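You operate a simulated robot arm through the tools that you are given. There is no shell and no other tool. Be economical: measure what you need, move in short steps, check, and stop when the job is done.

Carry out the task below with a simulated robot arm. There is one attempt and no reset: what you move stays moved.

TASK
Stow both leads in the cable tray, then switch the red glow on.
Fine: the orange and the teal lead; shut the tray lid before the glow goes on.
Where things are to end (x, y in the base frame): orange lead within 6 cm of [56, -19]; teal lead within 6 cm of [56, 1].

It is judged by the outcome, as a careful person would: the job done as asked, and still so three seconds after it is handed in. It fails if anything else is knocked over, pushed out of place, dropped, spilled or broken. Lids that push on must go on centred and level and be pressed home; caps that screw on are set level and turned clockwise until they are tight.

THE ROBOT
A 6-joint arm with a two-finger parallel gripper on a trunk, on a base that drives. Base frame: it is fixed to the floor where the robot stands at the start and does not move with it; the origin is under the middle of the robot, x ahead of it, y to its left, z up. Units: cm, degrees, N and s.
With the tool pointing down near the work surface it reaches from about 32 to 70 cm from the robot's upright axis, wherever it stands. Its first joint turns from -166.0 to 166.0 degrees. Places, roughly: cable tray lid [60, -10, 90]; floor of the cable tray [60, -10, 70]; glow switch [40, -180, 80]; grey mains plug (4x3x6 cm) [60, 10, 80]; light strip [70, -120, 70]; reset button [60, -30, 80]; scorched plug (4x3x6 cm) [60, 10, 80]. Payload 4.1 kg.
The TCP is the grasp point between the finger pads, 2.3 cm short of the fingertips. In the tool frame z runs along the fingers and y along their closing line. The gripper opens to 9.4 cm. The fingers are 3.8 cm wide and 1 cm thick; the gripper's body (5.4 by 9.6 cm) begins 3.9 cm behind the TCP.
Orientation is told as [roll, pitch, yaw] about the base's x, y, z axes, in that order, counted from this pose: with the fingers straight down and closing along the base's y, the tool's x points along the base's -x, its y along +y and its z along -z.

THE INTERFACE
- The arm moves only by the tool arm_command. Its argument "series" is a list of rows, each a list of 7 numbers: the opening, from 0 (shut) to 1 (fully open), then the shift along the tool's x, y, z in cm, then the turn, a rotation vector about the tool's x, y, z in degrees. In form: [[grip, x, y, z, ax, ay, az], ...]. A call has 1 to 10 rows; each row is the pose to reach, as a shift and turn from the pose commanded when the call began, along the tool's axes at that moment. Rows are played at 5 a second. More than 5 cm and 8.6 degrees between two rows, or a gripper value outside its range, and nothing of the call is played. Where a pose cannot be reached the arm comes as near as it can. A force on the tool above 40 N (or 10 N above the force at the start of the call, whichever is more), or a blocked arm, ends the call early, and 0.2 s more pass. The fingers move at their own pace (about 4.5 cm/s each) and stop on an object; they squeeze with about 21 N. The grip force told is the motor's: it shows also when the fingers shut on nothing. Time passes only in rows, and 0.2 s behind the last, so rows that repeat a pose let the fingers close. The reply holds the time, the measured pose of the TCP, the force on the tool along the base axes, the opening and the grip force, in the units named above and with some noise, with the torque about the TCP (base axes, N m) and any sound that the robot's microphone picked up.
- Cameras (640 x 400 px; columns grow to the right, rows downward): "scene" is now at [0.22, 11.24, 151.48]; the picture's right is [-0.67, -0.75, 0.00], its down [-0.50, 0.45, -0.74] and it looks along [0.55, -0.49, -0.67] (base axes); focal length 256 px, centre (320, 200). "wrist" rides on the gripper at [8.6, 1.6, -7.4] in the tool frame; the picture's right is [-0.18, 0.98, 0.00], its down [-0.58, -0.11, -0.81] and it looks along [-0.79, -0.15, 0.59] (tool axes); focal length 243 px, centre (320, 200). There is no depth. A picture from a camera that has moved, and an enlarged one, comes with that camera's place and axes in the base frame and with its lens.
- snapshot(camera): a new picture of that camera. The clock stands still meanwhile.
- lift_body(by): slides the trunk up (or, below 0, down) by that many cm; the arm and the scene camera ride with it, the base frame stays. It gives what a move gives, with no picture.
- roll_base(legs): drives the robot by 1 to 6 legs, each [ahead, turn to the left] in cm and degrees, along the robot's own axes; the way and the turn of a leg run together, so that a leg with both is an arc; at most 150 cm and 180 degrees a leg. The arm and the cameras ride along, it lands a little off, and it stops where it bumps. It gives what a move gives.
- pan_tilt(pan, tilt): turns the head with the scene camera to pan (to the left, within 155 degrees either way) and tilt (down, from -29 to 69), counted from straight ahead of the robot. It gives what a move gives.
- zoom(camera, box): a new picture of the part [left, top, right, bottom] of that camera's present view, enlarged. The clock stands still meanwhile.
- close_job(): hands the job in; it is judged then, once.

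Go step by step. Nothing tells you exact positions but the pictures and the camera data: compare them with the known pose of the tool, close in by small moves and look again before you grip or let go. The budget is 120 turns and 90 pictures, counting those below and the enlarged ones. Unless the task says otherwise, let go and move clear before handing in, and close with one line.

The tools are called after "Call:" as name(argument=value, ...) on one line, values as JSON. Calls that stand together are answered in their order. arm_command: Moves the arm, as the interface text tells. Its arguments: {"type":"object","properties":{"series":{"type":"array","items":{"type":"array","items":{"type":"number"}}}},"required":["series"]} The other tools are called the same way: lift_body (by) slides the trunk up or down; roll_base (legs) drives the base; pan_tilt (pan, tilt) turns the head that bears the scene camera; snapshot (camera) takes a picture; zoom (camera, box) takes an enlarged picture of a part of a camera's view; close_job () hands the job in.

At the start:

```text
time: 0.0
tool_pos: [36.43, 1.46, 133.04]
tool_rot: [-0.1, 0.1, 0.0]
contact_force: [0.2, -0.2, -0.1]
ft_torque: [0.01, 0.02, 0.01]
grip_width: 9.4
finger_force: 0.0
trunk travel left (down, up): [-47.5, 11.5]
robot x, y, heading: [0.09, 0.0, -0.2]
head pan, tilt: [-41.8, 42.1]
```

scene: 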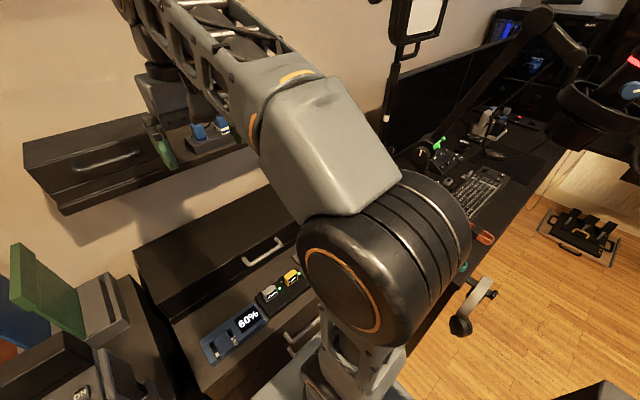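
wrist: 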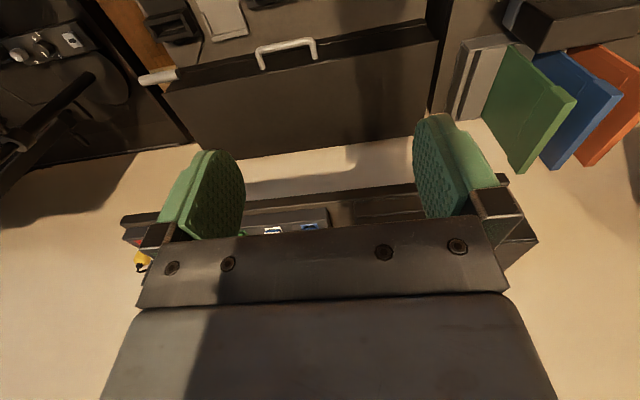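

The arm blocks much of the view, and I can make out a lidded box and some strips on a shelf. I'll turn the head to look straight ahead at the work area.

Call:
pan_tilt(pan=-10, tilt=45)

Call:
snapshot(camera="scene")

Call:
pan_tilt(pan=-75, tilt=30)

Call:
snapshot(camera="scene")

```text
time: 1.0
tool_pos: [36.33, 1.27, 132.94]
tool_rot: [-0.1, 0.0, 0.0]
contact_force: [-0.6, -0.4, 0.1]
ft_torque: [0.01, -0.01, 0.02]
grip_width: 9.41
finger_force: 0.1
trunk travel left (down, up): [-47.5, 11.5]
robot x, y, heading: [-0.16, 0.24, -0.1]
head pan, tilt: [-10.0, 45.0]
```

```text
87 pictures are left
camera scene: at [2.0, 15.39, 151.07], right [-0.17, -0.98, 0.0], down [-0.7, 0.12, -0.71], along [0.7, -0.12, -0.71], focal length 256 px, centre (320, 200)
```

scene: 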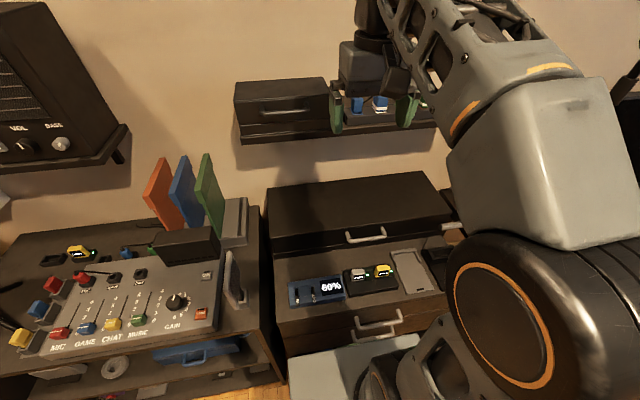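

```text
time: 2.3
tool_pos: [36.29, 1.33, 132.89]
tool_rot: [0.0, 0.0, -0.1]
contact_force: [0.3, -0.2, 0.7]
ft_torque: [0.02, -0.01, 0.0]
grip_width: 9.39
finger_force: 0.0
trunk travel left (down, up): [-47.5, 11.5]
robot x, y, heading: [-0.14, 0.29, -0.0]
head pan, tilt: [-75.0, 30.0]
```

```text
86 pictures are left
camera scene: at [-3.66, 8.07, 153.33], right [-0.97, -0.26, 0.0], down [-0.13, 0.48, -0.87], along [0.22, -0.84, -0.5], focal length 256 px, centre (320, 200)
```

scene: 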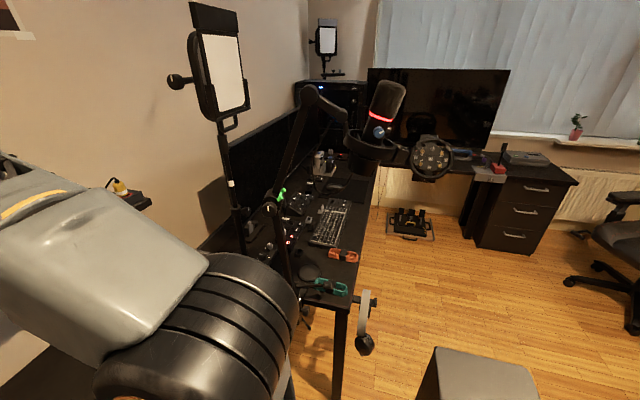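

The orange and teal leads look to be on the desk to my right, near (8, -77) and (10, -59), and the tray is the dark box ahead. I'll zoom in on both.

Call:
zoom(camera="scene", box=[220, 180, 400, 300])

Call:
zoom(camera="scene", box=[300, 60, 580, 240])

Call:
pan_tilt(pan=-10, tilt=45)

Call:
zoom(camera="scene", box=[230, 160, 470, 320])

Call:
zoom(camera="scene", box=[220, 60, 460, 210])

Call:
zoom(camera="scene", box=[0, 140, 280, 370])

```text
3.33 times, centred on (310, 240) of scene
camera zoom: at [-3.66, 8.07, 153.33], right [-0.97, -0.26, 0.0], down [-0.13, 0.48, -0.87], along [0.22, -0.84, -0.5], focal length 852 px, centre (353, 67)
```

zoom: 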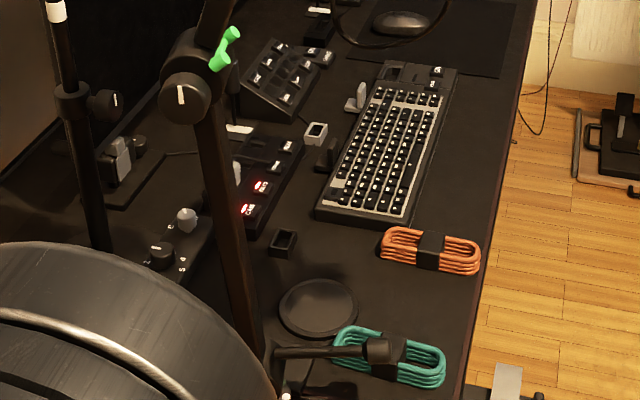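

```text
2.22 times, centred on (440, 150) of scene
camera zoom: at [-3.66, 8.07, 153.33], right [-0.97, -0.26, 0.0], down [-0.13, 0.48, -0.87], along [0.22, -0.84, -0.5], focal length 568 px, centre (53, 311)
```

zoom: 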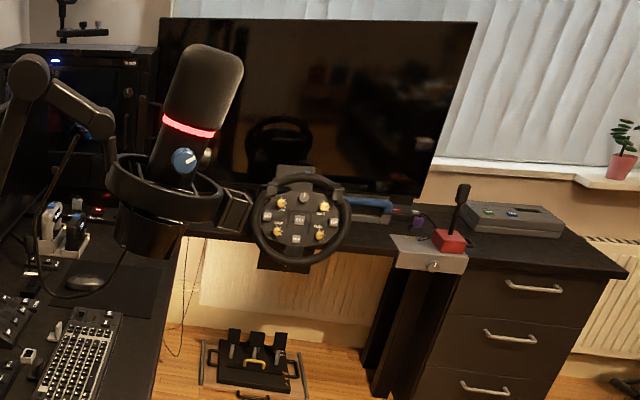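

```text
time: 3.7
tool_pos: [36.33, 1.42, 132.96]
tool_rot: [0.0, 0.1, 0.0]
contact_force: [-0.4, 0.2, -0.2]
ft_torque: [0.01, 0.0, 0.02]
grip_width: 9.42
finger_force: 0.1
trunk travel left (down, up): [-47.5, 11.5]
robot x, y, heading: [0.23, -0.06, 0.1]
head pan, tilt: [-10.0, 45.0]
```

```text
2.50 times, centred on (350, 240) of scene
camera zoom: at [2.0, 15.39, 151.07], right [-0.17, -0.98, 0.0], down [-0.7, 0.12, -0.71], along [0.7, -0.12, -0.71], focal length 639 px, centre (245, 100)
```

zoom: 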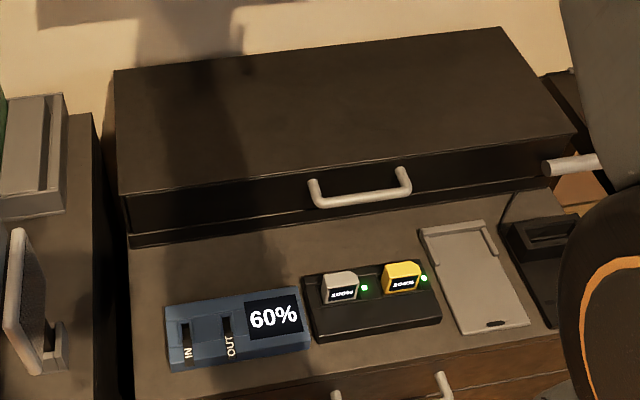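

```text
2.67 times, centred on (340, 135) of scene
camera zoom: at [2.0, 15.39, 151.07], right [-0.17, -0.98, 0.0], down [-0.7, 0.12, -0.71], along [0.7, -0.12, -0.71], focal length 682 px, centre (267, 373)
```

zoom: 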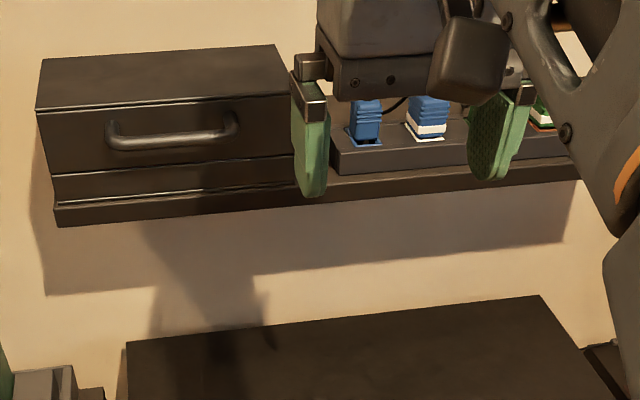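

```text
1.74 times, centred on (140, 255) of scene
camera zoom: at [2.0, 15.39, 151.07], right [-0.17, -0.98, 0.0], down [-0.7, 0.12, -0.71], along [0.7, -0.12, -0.71], focal length 444 px, centre (633, 104)
```

zoom: 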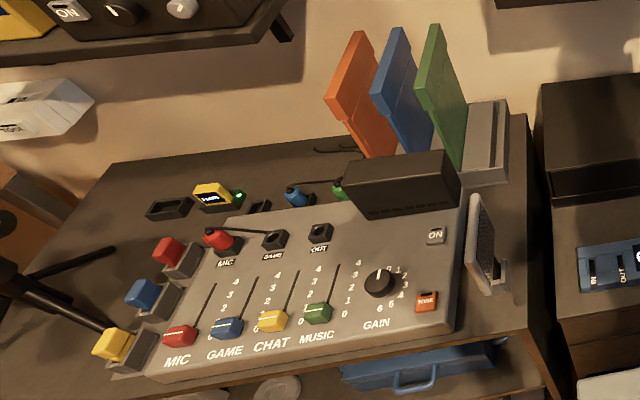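

The tray lid is closed, spanning roughly x 49–71 and y −35 to 22, with a front handle near (46, -6) and a white rod at its right end. I'll look closer with the wrist camera.

Call:
zoom(camera="wrist", box=[80, 0, 460, 240])

Call:
pan_tilt(pan=-45, tilt=60)

Call:
snapshot(camera="scene")

Call:
pan_tilt(pan=-110, tilt=40)

Call:
snapshot(camera="scene")

```text
1.67 times, centred on (270, 120) of wrist
camera zoom: at [27.62, 2.99, 140.41], right [0.18, 0.98, 0.0], down [0.58, -0.11, 0.81], along [0.79, -0.15, -0.59], focal length 404 px, centre (403, 333)
```

zoom: 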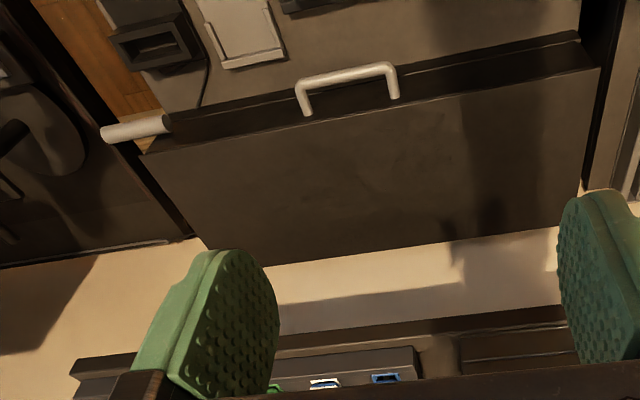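

```text
time: 4.7
tool_pos: [36.38, 1.51, 133.0]
tool_rot: [0.1, 0.0, 0.0]
contact_force: [-0.5, -0.9, -0.5]
ft_torque: [0.0, 0.05, 0.03]
grip_width: 9.39
finger_force: 0.0
trunk travel left (down, up): [-47.5, 11.5]
robot x, y, heading: [-0.05, -0.31, -0.2]
head pan, tilt: [-45.0, 60.0]
```

```text
79 pictures are left
camera scene: at [-1.29, 12.1, 149.12], right [-0.71, -0.71, 0.0], down [-0.61, 0.61, -0.5], along [0.35, -0.35, -0.87], focal length 256 px, centre (320, 200)
```

scene: 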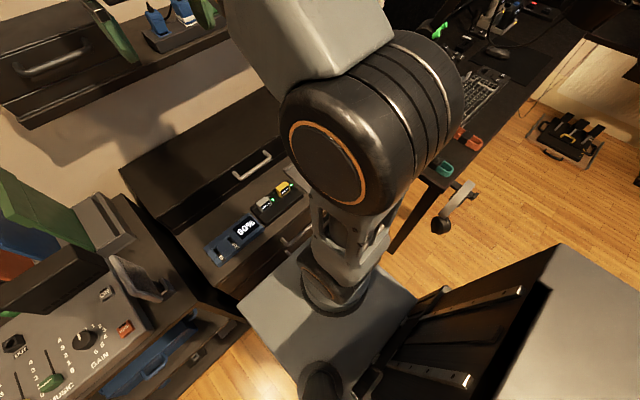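

```text
time: 6.1
tool_pos: [36.36, 1.36, 132.94]
tool_rot: [0.0, -0.1, 0.0]
contact_force: [-1.4, -0.6, -0.6]
ft_torque: [-0.02, -0.02, 0.01]
grip_width: 9.37
finger_force: 0.1
trunk travel left (down, up): [-47.5, 11.5]
robot x, y, heading: [-0.12, 0.13, -0.1]
head pan, tilt: [-110.0, 40.0]
```

```text
78 pictures are left
camera scene: at [-8.91, 8.82, 151.79], right [-0.94, 0.34, 0.0], down [0.22, 0.6, -0.77], along [-0.26, -0.72, -0.64], focal length 256 px, centre (320, 200)
```

scene: 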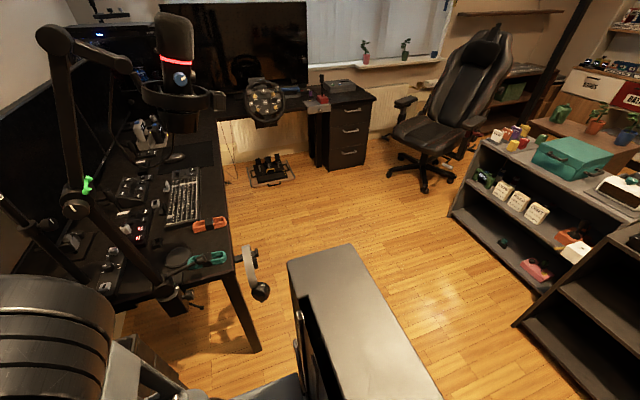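

From triangulation, the handle bar is at about (48.5, -8.6, 82.5), the lid top at about z 85 and the hinge at the rear near x 77, with a shelf overhead at about z 115. I'll rotate the wrist so the fingers close in the vertical plane, then come down towards the handle.

Call:
arm_command(series=[[1, 0, 0, 2, 0, 0, 8.5], [1, 0, -1, 4, 0, 0, 17], [1, 0, -2, 6, 0, 0, 25.5], [1, 0, -3, 8, 0, 0, 34], [1, 0, -4, 10, 0, 0, 42.5], [1, 0, -5, 12, 0, 0, 51], [1, 0, -6, 14, 0, 0, 59.5], [1, 0, -7, 16, 0, 0, 68], [1, 0, -8, 18, 0, 0, 76.5], [1, 0, -9, 20, 0, 0, 85]])

Call:
pan_tilt(pan=-10, tilt=45)

Call:
snapshot(camera="scene")

```text
time: 8.3
tool_pos: [36.56, -7.62, 112.96]
tool_rot: [0.0, 0.0, -85.1]
contact_force: [-0.5, 0.5, 0.0]
ft_torque: [0.04, -0.02, -0.01]
grip_width: 9.4
finger_force: 0.1
trunk travel left (down, up): [-47.5, 11.5]
robot x, y, heading: [-0.16, 0.33, -0.3]
head pan, tilt: [-110.0, 40.0]
```

```text
time: 10.0
tool_pos: [36.44, -7.71, 112.94]
tool_rot: [0.0, 0.0, -84.9]
contact_force: [0.4, -0.3, 0.4]
ft_torque: [0.01, -0.02, 0.01]
grip_width: 9.4
finger_force: 0.0
trunk travel left (down, up): [-47.5, 11.5]
robot x, y, heading: [0.23, 0.08, -0.0]
head pan, tilt: [-10.0, 45.0]
```

```text
77 pictures are left
camera scene: at [2.0, 15.39, 151.07], right [-0.17, -0.98, 0.0], down [-0.7, 0.12, -0.71], along [0.7, -0.12, -0.71], focal length 256 px, centre (320, 200)
```

scene: 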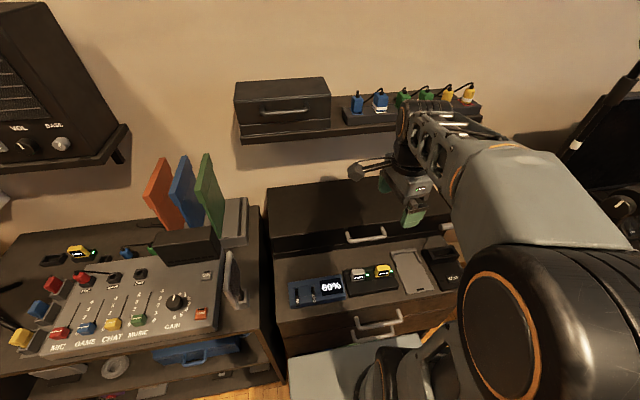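

The view of the tray front is now clear. I'll finish the yaw, then pitch the fingers up to about 35° below horizontal while descending in front of the handle.

Call:
arm_command(series=[[0.6, 0, 0, 0, 0, 0, 5]])

Call:
arm_command(series=[[0.4, -0.2, 0, 3, -8, 0, 0], [0.4, -0.4, 0, 6, -16, 0, 0], [0.4, -0.6, 0, 9, -24, 0, 0], [0.4, -0.9, 0, 12, -32, 0, 0], [0.4, -0.9, 0, 15, -40, 0, 0], [0.4, -0.9, 0, 18, -48, 0, 0], [0.4, -0.9, 2, 20, -55, 0, 0], [0.4, -0.9, 3.6, 22, -55, 0, 0]])

Call:
snapshot(camera="scene")

Call:
snapshot(camera="wrist")

```text
time: 10.4
tool_pos: [36.4, -7.62, 112.96]
tool_rot: [0.0, 0.0, -90.1]
contact_force: [-0.4, -0.6, -0.2]
ft_torque: [-0.01, -0.01, -0.01]
grip_width: 5.91
finger_force: 0.1
trunk travel left (down, up): [-47.5, 11.5]
robot x, y, heading: [0.0, -0.51, -0.3]
head pan, tilt: [-10.0, 45.0]
```

```text
time: 12.2
tool_pos: [43.7, -10.2, 90.22]
tool_rot: [55.0, -0.1, -89.9]
contact_force: [0.3, -1.0, -0.2]
ft_torque: [0.01, 0.03, -0.02]
grip_width: 3.79
finger_force: 0.0
out of reach, approached as far as the arm can: row 5, 6, 7, 8
trunk travel left (down, up): [-47.5, 11.5]
robot x, y, heading: [0.11, 0.27, -0.2]
head pan, tilt: [-10.0, 45.0]
```

```text
76 pictures are left
camera scene: at [2.02, 15.41, 151.07], right [-0.17, -0.98, 0.0], down [-0.7, 0.12, -0.71], along [0.7, -0.12, -0.71], focal length 256 px, centre (320, 200)
```

scene: 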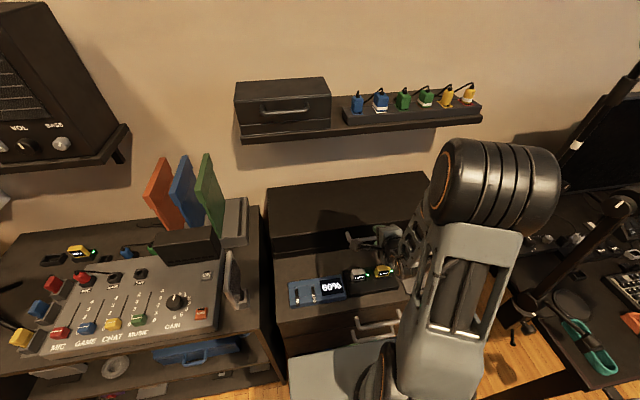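

```text
75 pictures are left
camera wrist: at [38.44, -1.5, 95.81], right [0.56, -0.18, 0.81], down [-0.72, -0.58, 0.37], along [0.4, -0.79, -0.46], focal length 243 px, centre (320, 200)
```

wrist: 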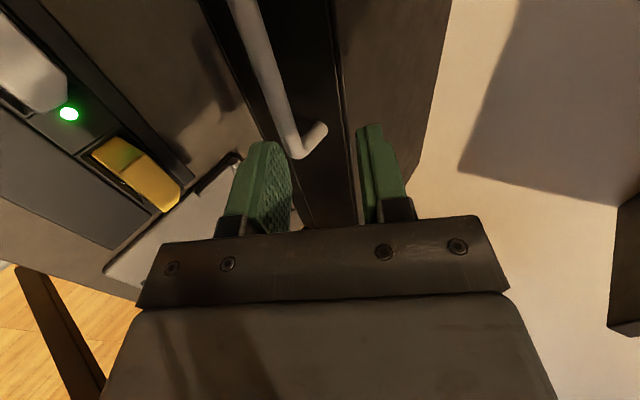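

The arm is folded too tight, so I'll back the base off about 15 cm. Then I'll re-approach the handle, whose bar is near x 49, z 82.5, with y from -3 to -15.

Call:
roll_base(legs=[[-15, 0]])

```text
time: 13.6
tool_pos: [29.03, -10.26, 90.23]
tool_rot: [54.9, 0.0, -90.0]
contact_force: [0.1, -0.1, -0.6]
ft_torque: [0.0, 0.0, -0.02]
grip_width: 3.76
finger_force: 0.1
trunk travel left (down, up): [-47.5, 11.5]
robot x, y, heading: [-14.38, 0.19, -0.2]
head pan, tilt: [-10.0, 45.0]
```

Next I'll move to the pre-grasp point, about 6 cm short of the bar.

Call:
arm_command(series=[[0.4, 0.4, 2, 3.5, 0, 0, 0], [0.4, 0.8, 4, 7, 0, 0, 0], [0.4, 1.3, 5.2, 11, 0, 0, 0], [0.4, 1.3, 5.2, 15, 0, 0, 0]])

Call:
snapshot(camera="wrist")

Call:
zoom(camera="scene", box=[240, 140, 480, 290])

```text
time: 14.6
tool_pos: [44.45, -9.15, 86.09]
tool_rot: [55.0, -0.1, -90.1]
contact_force: [-0.1, 0.0, 0.4]
ft_torque: [0.0, 0.01, -0.04]
grip_width: 3.78
finger_force: 0.1
trunk travel left (down, up): [-47.5, 11.5]
robot x, y, heading: [-14.41, 0.28, -0.1]
head pan, tilt: [-10.0, 45.0]
```

```text
74 pictures are left
camera wrist: at [39.13, -0.49, 91.72], right [0.56, -0.19, 0.81], down [-0.72, -0.58, 0.37], along [0.4, -0.79, -0.46], focal length 243 px, centre (320, 200)
```

wrist: 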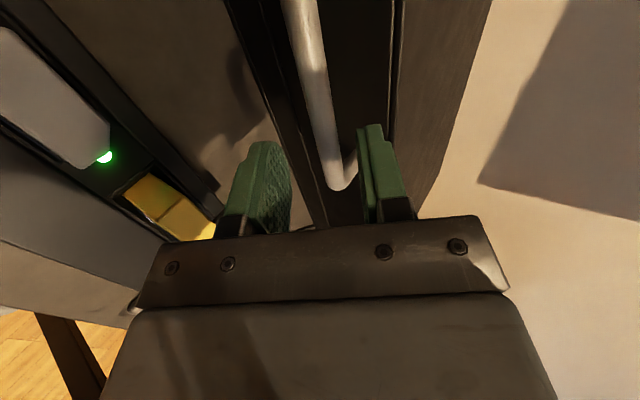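

```text
2.67 times, centred on (360, 215) of scene
camera zoom: at [-12.6, 15.4, 151.07], right [-0.18, -0.98, 0.0], down [-0.7, 0.12, -0.71], along [0.7, -0.12, -0.71], focal length 682 px, centre (213, 160)
```

zoom: 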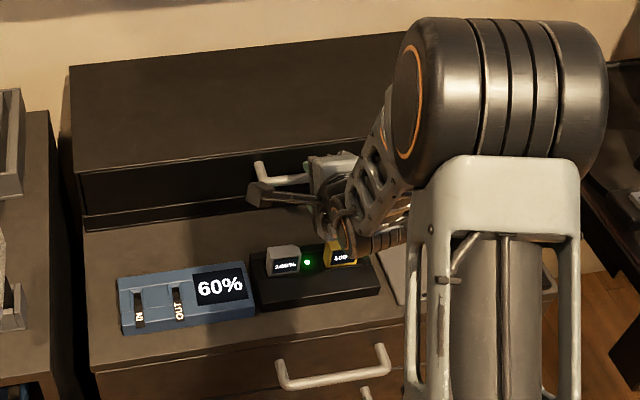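

The bar lines up between the fingers, so I'll advance 5 cm and look.

Call:
arm_command(series=[[0.4, 0, 0, 2, 0, 0, 0], [0.4, 0, 0, 4, 0, 0, 0], [0.4, 0, 0, 5, 0, 0, 0]])

Call:
snapshot(camera="wrist")

```text
time: 15.5
tool_pos: [47.93, -9.02, 83.43]
tool_rot: [55.2, 0.0, -90.0]
contact_force: [-26.1, 2.8, 17.8]
ft_torque: [-0.06, -0.93, 0.02]
grip_width: 3.72
finger_force: 0.0
trunk travel left (down, up): [-47.5, 11.5]
robot x, y, heading: [-14.71, -0.15, 0.1]
head pan, tilt: [-10.0, 45.0]
stopped in row 3: the force on the tool passed its limit (the readings are from after the stop); the commanded pose is now the measured one
```

```text
72 pictures are left
camera wrist: at [42.73, -0.37, 88.9], right [0.56, -0.18, 0.81], down [-0.72, -0.58, 0.37], along [0.4, -0.79, -0.46], focal length 243 px, centre (320, 200)
```

wrist: 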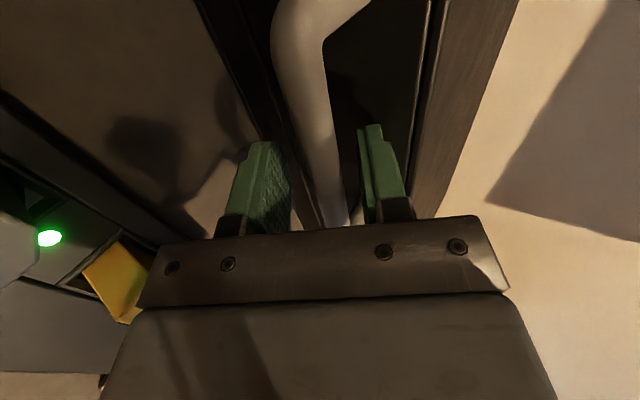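

The upper fingertip touches the lid face and the bar is between the pads. I'll ease back slightly and close.

Call:
arm_command(series=[[0.3, 0, 0, -0.4, 0, 0, 0], [0.0, 0, 0, -0.4, 0, 0, 0], [0.0, 0, 0, -0.4, 0, 0, 0], [0.0, 0, 0, -0.4, 0, 0, 0]])

Call:
snapshot(camera="wrist")

```text
time: 16.5
tool_pos: [48.47, -9.01, 83.65]
tool_rot: [55.7, 0.0, -89.9]
contact_force: [22.8, -0.2, 23.9]
ft_torque: [-0.16, 0.23, 0.27]
grip_width: 1.35
finger_force: 44.7
trunk travel left (down, up): [-47.5, 11.5]
robot x, y, heading: [-14.82, 0.12, -0.3]
head pan, tilt: [-10.0, 45.0]
```

```text
71 pictures are left
camera wrist: at [43.02, -0.44, 89.15], right [0.55, -0.18, 0.81], down [-0.73, -0.58, 0.37], along [0.41, -0.79, -0.45], focal length 243 px, centre (320, 200)
```

wrist: 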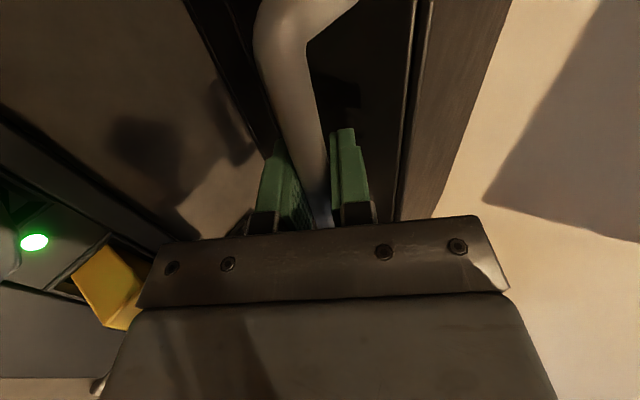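

The bar is gripped (1.35 cm). I'll lift along the lid's arc about 20° and check the force.

Call:
arm_command(series=[[0, 0, 2.2, -0.98, 0, 0, 0], [0, 0, 4.5, -1.74, 0, 0, 0], [0, 0, 7.0, -2.38, 0, 0, 0], [0, 0, 9.37, -2.76, 0, 0, 0]])

Call:
zoom(camera="scene", box=[200, 110, 480, 290])

```text
time: 17.3
tool_pos: [48.68, -9.24, 88.41]
tool_rot: [53.6, -0.1, -90.0]
contact_force: [-23.2, 2.3, 4.2]
ft_torque: [-0.41, -0.64, 0.06]
grip_width: 1.35
finger_force: 45.3
trunk travel left (down, up): [-47.5, 11.5]
robot x, y, heading: [-14.88, -0.11, 0.1]
head pan, tilt: [-10.0, 45.0]
stopped in row 3: the force on the tool passed its limit (the readings are from after the stop); the commanded pose is now the measured one
```

```text
2.22 times, centred on (340, 200) of scene
camera zoom: at [-13.14, 15.45, 151.08], right [-0.18, -0.98, 0.0], down [-0.69, 0.13, -0.71], along [0.7, -0.13, -0.71], focal length 568 px, centre (276, 200)
```

zoom: 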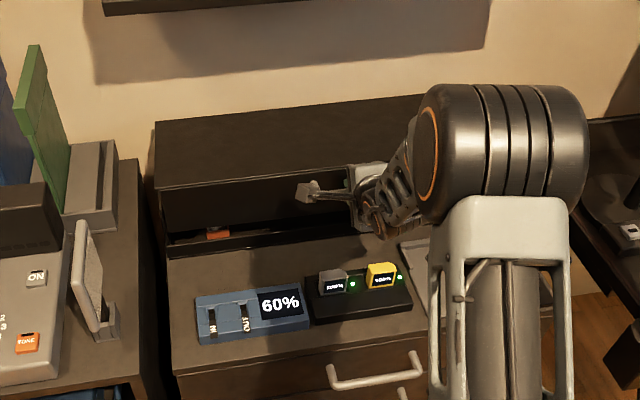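

The lid is rising and something orange shows inside. The hinge seems higher than I assumed, so I'll loosen to a cage around the bar and follow a corrected arc.

Call:
arm_command(series=[[0.22, 0, 0, 0, 0, 0, 0], [0.22, 0, 2.0, -1.12, 0, 0, 0], [0.22, 0, 4.28, -2.04, 0, 0, 0], [0.22, 0, 6.58, -2.8, 0, 0, 0], [0.22, 0, 8.95, -3.36, 0, 0, 0], [0.22, 0, 11.35, -3.64, 0, 0, 0]])

Call:
snapshot(camera="wrist")

Call:
snapshot(camera="scene")

```text
time: 18.7
tool_pos: [52.82, -9.17, 99.68]
tool_rot: [53.9, 0.0, -90.0]
contact_force: [-2.2, -1.4, -2.0]
ft_torque: [0.04, -0.04, 0.03]
grip_width: 2.18
finger_force: 1.1
trunk travel left (down, up): [-47.5, 11.5]
robot x, y, heading: [-14.76, 0.09, -0.3]
head pan, tilt: [-10.0, 45.0]
```

```text
69 pictures are left
camera wrist: at [47.78, -0.47, 105.44], right [0.58, -0.18, 0.79], down [-0.72, -0.58, 0.39], along [0.39, -0.79, -0.47], focal length 243 px, centre (320, 200)
```

wrist: 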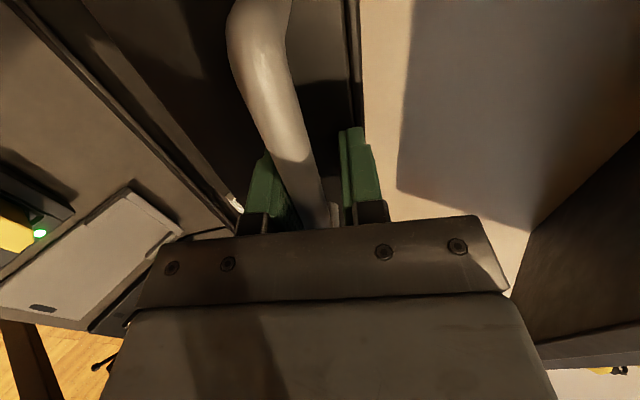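

```text
68 pictures are left
camera scene: at [-12.73, 15.39, 151.06], right [-0.18, -0.98, 0.0], down [-0.7, 0.13, -0.71], along [0.7, -0.13, -0.71], focal length 256 px, centre (320, 200)
```

scene: 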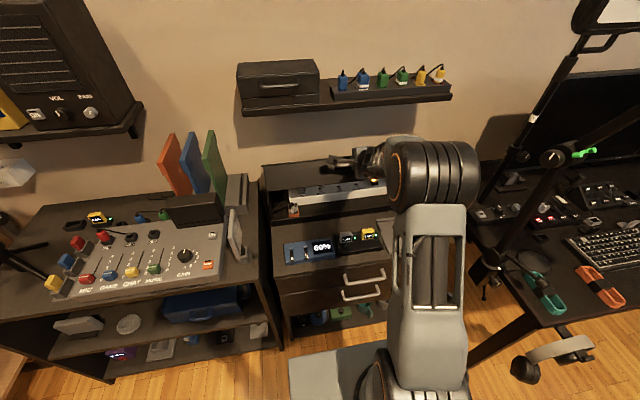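

The lid is up about 30° and moving freely. I'll continue along the arc while levelling the gripper so it stays below the shelf.

Call:
arm_command(series=[[0.22, 0, 2.32, -0.21, -5, 0, 0], [0.22, 0, 4.74, -0.12, -10, 0, 0], [0.22, 0, 7.2, 0.2, -15, 0, 0], [0.22, 0, 9.55, 0.71, -20, 0, 0], [0.22, 0, 11.86, 1.5, -25, 0, 0]])

Call:
snapshot(camera="wrist")

Call:
zoom(camera="scene", box=[200, 40, 480, 240])

```text
time: 19.6
tool_pos: [57.87, -9.23, 106.35]
tool_rot: [70.9, 0.1, -90.2]
contact_force: [1.8, -1.6, 2.4]
ft_torque: [0.77, -0.5, 0.13]
grip_width: 1.38
finger_force: 12.5
trunk travel left (down, up): [-47.5, 11.5]
robot x, y, heading: [-15.04, -0.3, -0.4]
head pan, tilt: [-10.0, 45.0]
stopped in row 4: the force on the tool passed its limit (the readings are from after the stop); the commanded pose is now the measured one
```

```text
67 pictures are left
camera wrist: at [51.3, -0.59, 110.35], right [0.32, -0.19, 0.93], down [-0.8, -0.58, 0.16], along [0.51, -0.79, -0.33], focal length 243 px, centre (320, 200)
```

wrist: 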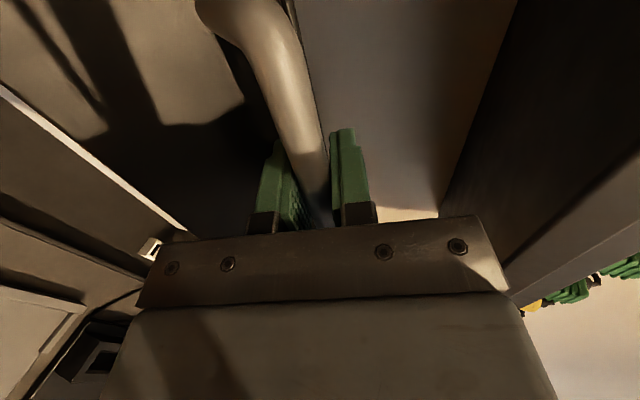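

```text
2.00 times, centred on (340, 140) of scene
camera zoom: at [-12.83, 15.4, 151.05], right [-0.18, -0.98, 0.0], down [-0.7, 0.13, -0.71], along [0.7, -0.13, -0.71], focal length 511 px, centre (280, 320)
```

zoom: 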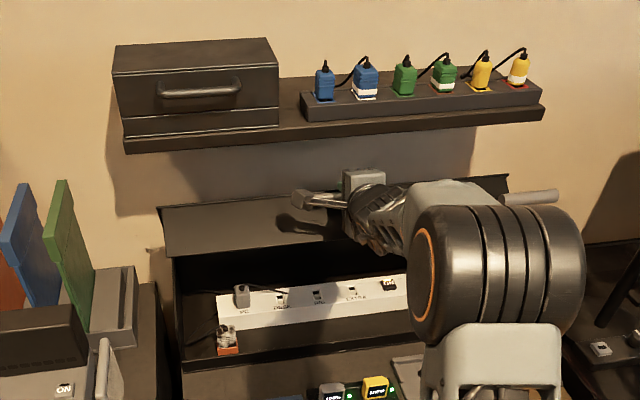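

The tray holds a white power strip at the back and an orange item at its left end. The lid is at about 53°, so I'll carry on to about 70° with the gripper pitched up under the shelf, whose front edge is near (59, 116).

Call:
arm_command(series=[[0.26, 0, 0, 0, 0, 0, 0], [0.26, 0, 1.8, 1.23, -8, 0, 0], [0.26, 0, 3.5, 2.6, -16, 0, 0], [0.26, 0, 4.85, 3.93, -23.5, 0, 0], [0.26, 0, 6.16, 5.27, -31, 0, 0]])

Call:
snapshot(camera="wrist")

Call:
zoom(camera="scene", box=[200, 40, 480, 240])

```text
time: 20.7
tool_pos: [63.41, -9.27, 111.55]
tool_rot: [98.7, -0.3, -89.2]
contact_force: [-11.6, 3.6, 18.5]
ft_torque: [0.14, 1.2, 0.12]
grip_width: 2.5
finger_force: 0.2
out of reach, approached as far as the arm can: row 5
trunk travel left (down, up): [-47.5, 11.5]
robot x, y, heading: [-14.91, 0.02, -0.2]
head pan, tilt: [-10.0, 45.0]
stopped in row 5: the force on the tool passed its limit (the readings are from after the stop); the commanded pose is now the measured one
```

```text
65 pictures are left
camera wrist: at [55.65, -0.64, 111.96], right [-0.15, -0.18, 0.97], down [-0.77, -0.59, -0.23], along [0.62, -0.78, -0.05], focal length 243 px, centre (320, 200)
```

wrist: 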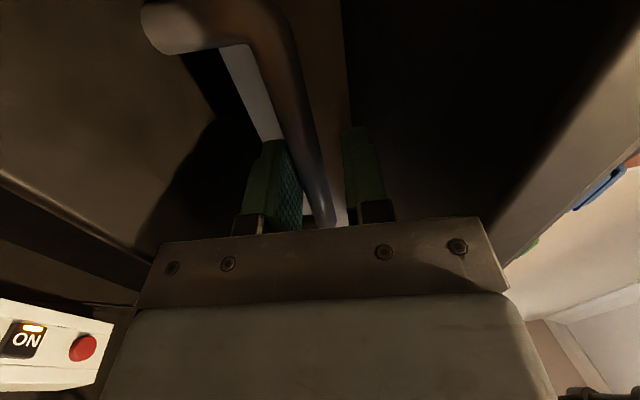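

```text
2.00 times, centred on (340, 140) of scene
camera zoom: at [-13.31, 15.47, 151.08], right [-0.18, -0.98, 0.0], down [-0.69, 0.12, -0.71], along [0.7, -0.12, -0.7], focal length 511 px, centre (280, 320)
```

zoom: 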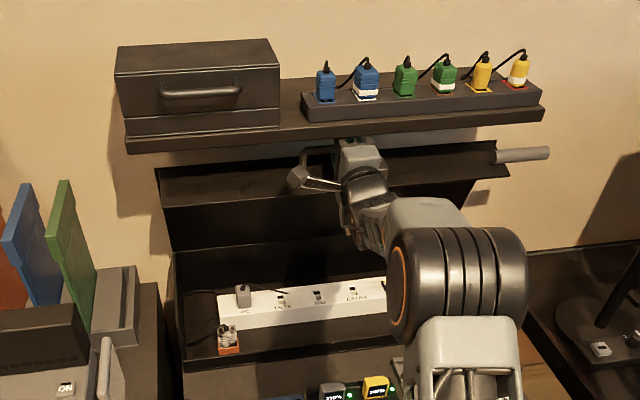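

The lid is at about 68° and the fingers are near the shelf. I'll open the fingers a little and lower slightly to see whether the lid holds itself.

Call:
arm_command(series=[[0.45, 0, 0, -0.5, 0, 0, 0], [0.5, 0, -0.5, -1, 0, 0, 0], [0.5, 0, -0.5, -1, 0, 0, 0]])

Call:
snapshot(camera="wrist")

```text
time: 21.5
tool_pos: [62.38, -9.12, 110.68]
tool_rot: [98.5, -0.4, -89.0]
contact_force: [-21.5, 9.0, 28.5]
ft_torque: [0.31, 2.07, -0.3]
grip_width: 4.71
finger_force: 0.0
trunk travel left (down, up): [-47.5, 11.5]
robot x, y, heading: [-14.84, 0.03, -0.1]
head pan, tilt: [-10.0, 45.0]
```

```text
63 pictures are left
camera wrist: at [54.55, -0.66, 111.11], right [-0.14, -0.18, 0.97], down [-0.77, -0.6, -0.22], along [0.62, -0.78, -0.05], focal length 243 px, centre (320, 200)
```

wrist: 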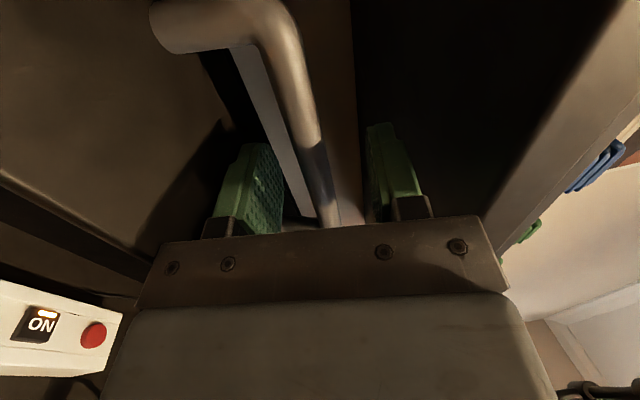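

The lid stays put on its own. The contact force comes from the hand's underside brushing the lid skirt, so I'll retract straight back.

Call:
arm_command(series=[[0.5, 0, 0.6, -1, 0, 0, 0], [0.5, 0, 1.0, -3, 0, 0, 0], [0.5, 0, 1.3, -6, 0, 0, 0], [0.5, 0, 1.6, -10, 0, 0, 0], [0.5, 0, 1.6, -14, 0, 0, 0]])

Call:
snapshot(camera="scene")

```text
time: 22.7
tool_pos: [48.5, -9.78, 109.34]
tool_rot: [98.0, -0.2, -89.3]
contact_force: [-0.5, 0.3, -0.4]
ft_torque: [0.03, -0.02, 0.02]
grip_width: 4.7
finger_force: 0.0
trunk travel left (down, up): [-47.5, 11.5]
robot x, y, heading: [-15.02, 0.05, 0.0]
head pan, tilt: [-10.0, 45.0]
```

```text
62 pictures are left
camera scene: at [-12.89, 15.41, 151.07], right [-0.18, -0.98, 0.0], down [-0.7, 0.12, -0.71], along [0.7, -0.12, -0.71], focal length 256 px, centre (320, 200)
```

scene: 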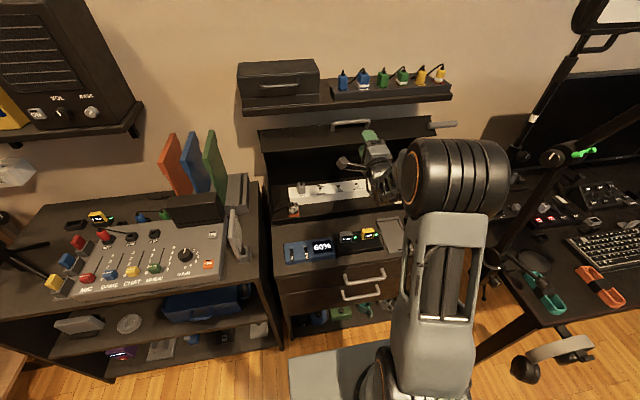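

The lid holds at about 68°. I'll open it further by pushing its underside with closed fingers, first lowering, then driving ahead 12 cm, then extending.

Call:
arm_command(series=[[0, 0, -3, 0.4, 0, 0, 0], [0, 0, -6, 0.8, 1, 0, 0], [0, 0, -9.3, 1.3, 2, 0, 0]])

Call:
roll_base(legs=[[12, 0]])

Call:
snapshot(camera="scene")

```text
time: 23.5
tool_pos: [51.37, -9.75, 100.51]
tool_rot: [95.9, -0.3, -88.7]
contact_force: [-0.2, -0.3, 0.7]
ft_torque: [0.02, 0.02, 0.03]
grip_width: 0.0
finger_force: 21.2
trunk travel left (down, up): [-47.5, 11.5]
robot x, y, heading: [-14.95, -0.01, -0.1]
head pan, tilt: [-10.0, 45.0]
```

```text
time: 24.8
tool_pos: [63.22, -9.86, 100.45]
tool_rot: [95.9, -0.3, -88.7]
contact_force: [-0.5, -0.4, 0.6]
ft_torque: [0.0, -0.03, 0.02]
grip_width: 0.0
finger_force: 21.0
trunk travel left (down, up): [-47.5, 11.5]
robot x, y, heading: [-3.07, -0.08, -0.3]
head pan, tilt: [-10.0, 45.0]
```

```text
61 pictures are left
camera scene: at [-0.87, 15.37, 151.07], right [-0.18, -0.98, 0.0], down [-0.7, 0.12, -0.71], along [0.7, -0.12, -0.71], focal length 256 px, centre (320, 200)
```

scene: 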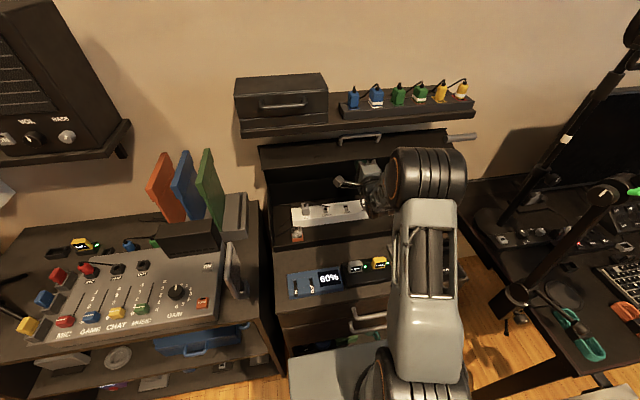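

The gripper tips are now under the lid, so I'll extend forward to push it further up.

Call:
arm_command(series=[[0, 0, 0, 2, 0, 0, 0], [0, 0, 0, 4, 0, 0, 0], [0, 0, 0, 6, 0, 0, 0], [0, 0, 0, 7.5, 0, 0, 0], [0, 0, 0, 9, 0, 0, 0]])

Call:
snapshot(camera="scene")

```text
time: 25.9
tool_pos: [72.4, -9.69, 101.33]
tool_rot: [95.8, -0.3, -88.3]
contact_force: [-1.3, -0.1, 1.5]
ft_torque: [-0.04, -0.01, -0.05]
grip_width: 0.0
finger_force: 21.2
trunk travel left (down, up): [-47.5, 11.5]
robot x, y, heading: [-2.93, 0.23, -0.2]
head pan, tilt: [-10.0, 45.0]
```

```text
60 pictures are left
camera scene: at [-0.97, 15.37, 151.07], right [-0.18, -0.98, 0.0], down [-0.7, 0.12, -0.71], along [0.7, -0.12, -0.71], focal length 256 px, centre (320, 200)
```

scene: 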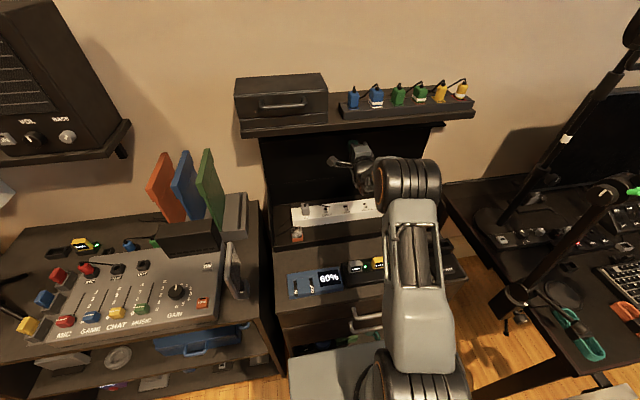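

The lid is now nearly vertical. I'll retract and take a closer look into the tray.

Call:
arm_command(series=[[0, 0, 0, -4, 0, 0, 0], [0, 0, 0, -8, 0, 0, 0], [0, 0, 0, -12, 0, 0, 0], [0.3, 0, 0, -16, 0, 0, 0], [0.5, 0, 0, -20, 0, 0, 0]])

Call:
roll_base(legs=[[-25, 0]])

Call:
zoom(camera="scene", box=[220, 90, 460, 260])

Call:
snapshot(camera="wrist")

```text
time: 27.1
tool_pos: [52.2, -10.28, 99.53]
tool_rot: [95.9, -0.3, -88.7]
contact_force: [0.2, -0.9, -0.5]
ft_torque: [0.04, 0.02, 0.03]
grip_width: 4.69
finger_force: 0.2
trunk travel left (down, up): [-47.5, 11.5]
robot x, y, heading: [-3.03, 0.17, -0.1]
head pan, tilt: [-10.0, 45.0]
```

```text
time: 29.0
tool_pos: [27.29, -10.32, 99.66]
tool_rot: [95.9, -0.2, -88.9]
contact_force: [0.8, -0.1, 0.0]
ft_torque: [0.0, -0.03, 0.02]
grip_width: 4.7
finger_force: 0.1
trunk travel left (down, up): [-47.5, 11.5]
robot x, y, heading: [-27.52, -0.09, 0.0]
head pan, tilt: [-10.0, 45.0]
```

```text
2.35 times, centred on (340, 175) of scene
camera zoom: at [-25.65, 15.47, 151.07], right [-0.18, -0.98, 0.0], down [-0.7, 0.13, -0.71], along [0.7, -0.13, -0.71], focal length 601 px, centre (273, 259)
```

zoom: 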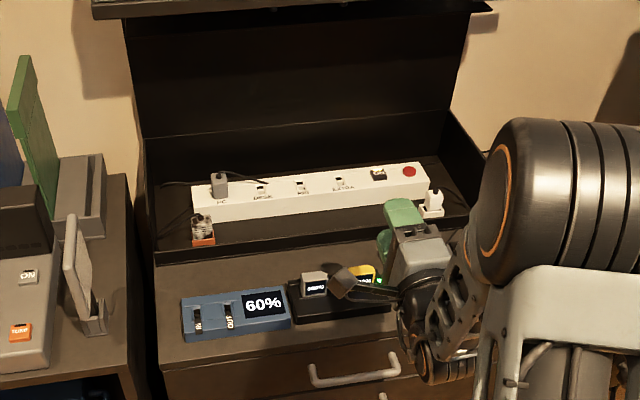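

```text
58 pictures are left
camera wrist: at [19.58, -1.87, 100.37], right [-0.1, -0.18, 0.98], down [-0.78, -0.6, -0.19], along [0.62, -0.78, -0.08], focal length 243 px, centre (320, 200)
```

wrist: 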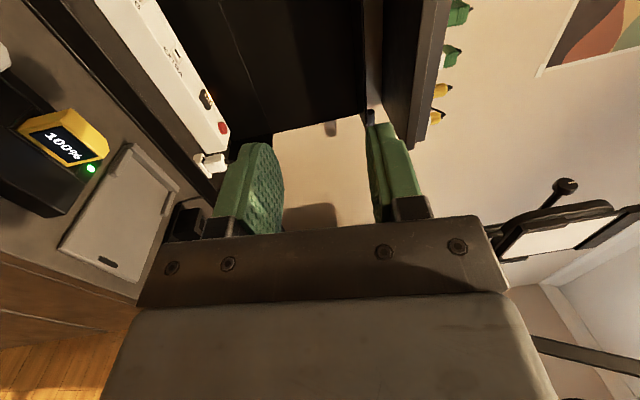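

The tray is clear now: the power strip sits at the back (x about 63 and beyond), with plug holders at the two front ends and floor space between them. I'll point the tool down, back away, turn right and drive alongside the desk to the leads.

Call:
arm_command(series=[[0.8, 0, 0, 0, 8.5, 0, 0], [0.8, 0, 0, 0, 17, 0, 0], [0.8, 0, 0, 0, 25.5, 0, 0], [0.8, 0, 0, 0, 34, 0, 0], [0.8, 0, 0, 0, 42.5, 0, 0], [0.8, 0, 0, 0, 51, 0, 0], [0.8, 0, 0, 0, 59.5, 0, 0], [0.8, 0, 0, 0, 68, 0, 0], [0.8, 0, 0, 0, 76.5, 0, 0], [0.8, 0, 0, 0, 85, 0, 0]])

Call:
arm_command(series=[[0.8, 0, 0, 0, 5, 0, 0], [0.8, 0, 0, 0, 10.9, 0, 0], [0.8, 0, 0, -4, 10.9, 0, 0], [0.8, 0, 0, -8, 10.9, 0, 0]])

Call:
roll_base(legs=[[-12, 0], [0, -90], [45, 0]])

Call:
pan_tilt(pan=65, tilt=50)

Call:
snapshot(camera="scene")

```text
time: 31.2
tool_pos: [27.34, -10.44, 99.54]
tool_rot: [10.8, -0.3, -89.0]
contact_force: [-0.5, 0.4, 0.4]
ft_torque: [0.04, -0.01, 0.01]
grip_width: 7.53
finger_force: 0.1
trunk travel left (down, up): [-47.5, 11.5]
robot x, y, heading: [-28.21, 0.11, -0.4]
head pan, tilt: [-10.0, 45.0]
```

```text
time: 32.2
tool_pos: [25.93, -10.26, 107.29]
tool_rot: [-0.1, -0.3, -88.8]
contact_force: [-0.4, -0.4, 0.6]
ft_torque: [0.03, -0.03, -0.01]
grip_width: 7.54
finger_force: 0.1
trunk travel left (down, up): [-47.5, 11.5]
robot x, y, heading: [-27.53, 0.07, 0.2]
head pan, tilt: [-10.0, 45.0]
```

```text
time: 39.7
tool_pos: [-57.86, -97.28, 107.2]
tool_rot: [0.0, -0.3, 176.7]
contact_force: [0.3, 0.4, -0.3]
ft_torque: [-0.03, -0.03, -0.03]
grip_width: 7.51
finger_force: 0.0
trunk travel left (down, up): [-47.5, 11.5]
robot x, y, heading: [-43.29, -44.46, -94.8]
head pan, tilt: [-10.0, 45.0]
```

```text
time: 41.1
tool_pos: [-57.71, -97.39, 107.4]
tool_rot: [0.0, -0.3, 176.8]
contact_force: [-0.4, -0.2, -0.5]
ft_torque: [0.03, -0.01, -0.01]
grip_width: 7.52
finger_force: 0.0
trunk travel left (down, up): [-47.5, 11.5]
robot x, y, heading: [-43.16, -44.41, -94.9]
head pan, tilt: [65.0, 50.0]
```

```text
57 pictures are left
camera scene: at [-19.4, -43.59, 150.38], right [-0.5, -0.87, 0.0], down [-0.66, 0.38, -0.64], along [0.56, -0.32, -0.77], focal length 256 px, centre (320, 200)
```

scene: 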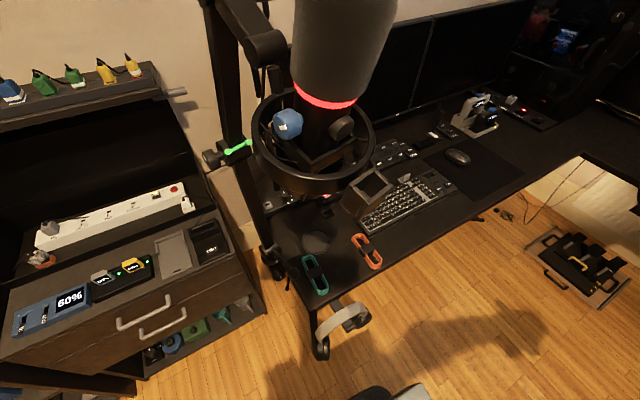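

The mic hangs near (-2, -54), at about z 125–150, over the teal lead. I'll approach from further along the desk so the arm stays clear of it, with the trunk lowered a bit.

Call:
roll_base(legs=[[0, 11], [45, 0]])

Call:
lift_body(by=-12)

Call:
pan_tilt(pan=80, tilt=45)

Call:
snapshot(camera="scene")

```text
time: 44.6
tool_pos: [-41.81, -142.85, 107.34]
tool_rot: [0.0, -0.3, -171.9]
contact_force: [-0.1, -0.1, 0.4]
ft_torque: [-0.01, -0.02, 0.04]
grip_width: 7.52
finger_force: 0.0
trunk travel left (down, up): [-47.5, 11.5]
robot x, y, heading: [-38.25, -88.39, -83.2]
head pan, tilt: [65.0, 50.0]
```

```text
time: 46.1
tool_pos: [-41.72, -142.93, 95.26]
tool_rot: [0.0, -0.3, -171.8]
contact_force: [0.6, 0.3, -0.4]
ft_torque: [0.02, 0.0, -0.03]
grip_width: 7.51
finger_force: 0.1
trunk travel left (down, up): [-35.5, 23.5]
robot x, y, heading: [-37.8, -88.54, -83.0]
head pan, tilt: [65.0, 50.0]
```

```text
time: 46.8
tool_pos: [-41.82, -142.8, 95.29]
tool_rot: [0.0, -0.2, -171.8]
contact_force: [-0.5, 0.4, 0.8]
ft_torque: [0.01, 0.0, 0.02]
grip_width: 7.51
finger_force: 0.1
trunk travel left (down, up): [-35.5, 23.5]
robot x, y, heading: [-38.02, -88.58, -83.1]
head pan, tilt: [80.0, 45.0]
```

```text
56 pictures are left
camera scene: at [-14.16, -80.64, 139.07], right [-0.06, -1.0, 0.0], down [-0.71, 0.04, -0.71], along [0.71, -0.04, -0.71], focal length 256 px, centre (320, 200)
```

scene: 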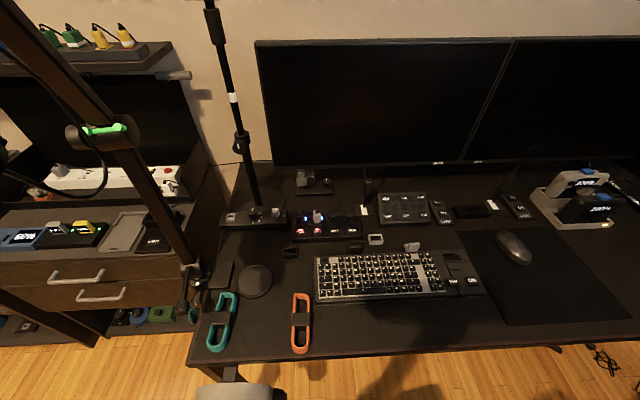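

Good view: the orange lead centre is at about (8.6, -77.2) and the teal at about (9.7, -58.3), both lying along x. I'll swing the arm over the desk towards the orange lead.

Call:
arm_command(series=[[0.9, 4, -1.2, 0, 0, 0, 0], [0.9, 8, -2.4, 0, 0, 0, 0], [0.9, 12, -3.6, 0, 0, 0, 0], [0.9, 16, -4.8, 0, 0, 0, 0], [0.9, 20, -6, 0, 0, 0, 0], [0.9, 24, -7.4, 0, 0, 0, 0], [0.9, 28, -8.8, 0, 0, 0, 0], [0.9, 32, -10, 0, 0, 0, 0], [0.9, 36, -11.2, 0, 0, 0, 0], [0.9, 39, -12.4, 0, 0, 0, 0]])

Call:
arm_command(series=[[0.9, 2.27, -3.46, 0, 0, 0, 1.6], [0.9, 4.54, -6.9, 0, 0, 0, 3.2], [0.9, 6.8, -10.4, 0, 0, 0, 4.8], [0.9, 9.1, -13.8, 0, 0, 0, 6.4], [0.9, 11.4, -17.3, 0, 0, 0, 8], [0.9, 13.6, -20.8, 0, 0, 0, 9.6], [0.9, 15.9, -24.2, 0, 0, 0, 11.2], [0.9, 18.2, -27.7, 0, 0, 0, 12.7]])

Call:
snapshot(camera="scene")

```text
time: 49.0
tool_pos: [-4.8, -124.86, 95.05]
tool_rot: [0.1, -0.3, -171.8]
contact_force: [-0.2, -0.7, 0.1]
ft_torque: [0.01, -0.04, 0.0]
grip_width: 8.46
finger_force: 0.0
trunk travel left (down, up): [-35.5, 23.5]
robot x, y, heading: [-38.17, -88.16, -83.0]
head pan, tilt: [80.0, 45.0]
```

```text
time: 50.8
tool_pos: [8.39, -101.24, 94.57]
tool_rot: [-1.6, -0.1, 177.7]
contact_force: [-0.3, -0.4, -0.2]
ft_torque: [-0.03, -0.02, 0.0]
grip_width: 8.45
finger_force: 0.0
out of reach, approached as far as the arm can: row 7, 8
trunk travel left (down, up): [-35.5, 23.5]
robot x, y, heading: [-38.36, -88.06, -83.2]
head pan, tilt: [80.0, 45.0]
```

```text
55 pictures are left
camera scene: at [-14.15, -80.62, 139.06], right [-0.06, -1.0, 0.0], down [-0.71, 0.04, -0.71], along [0.71, -0.04, -0.71], focal length 256 px, centre (320, 200)
```

scene: 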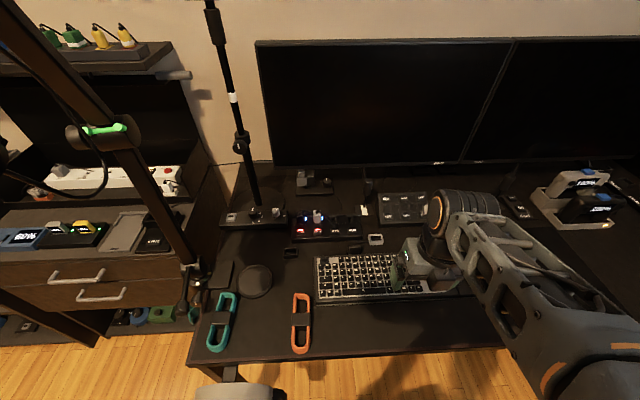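

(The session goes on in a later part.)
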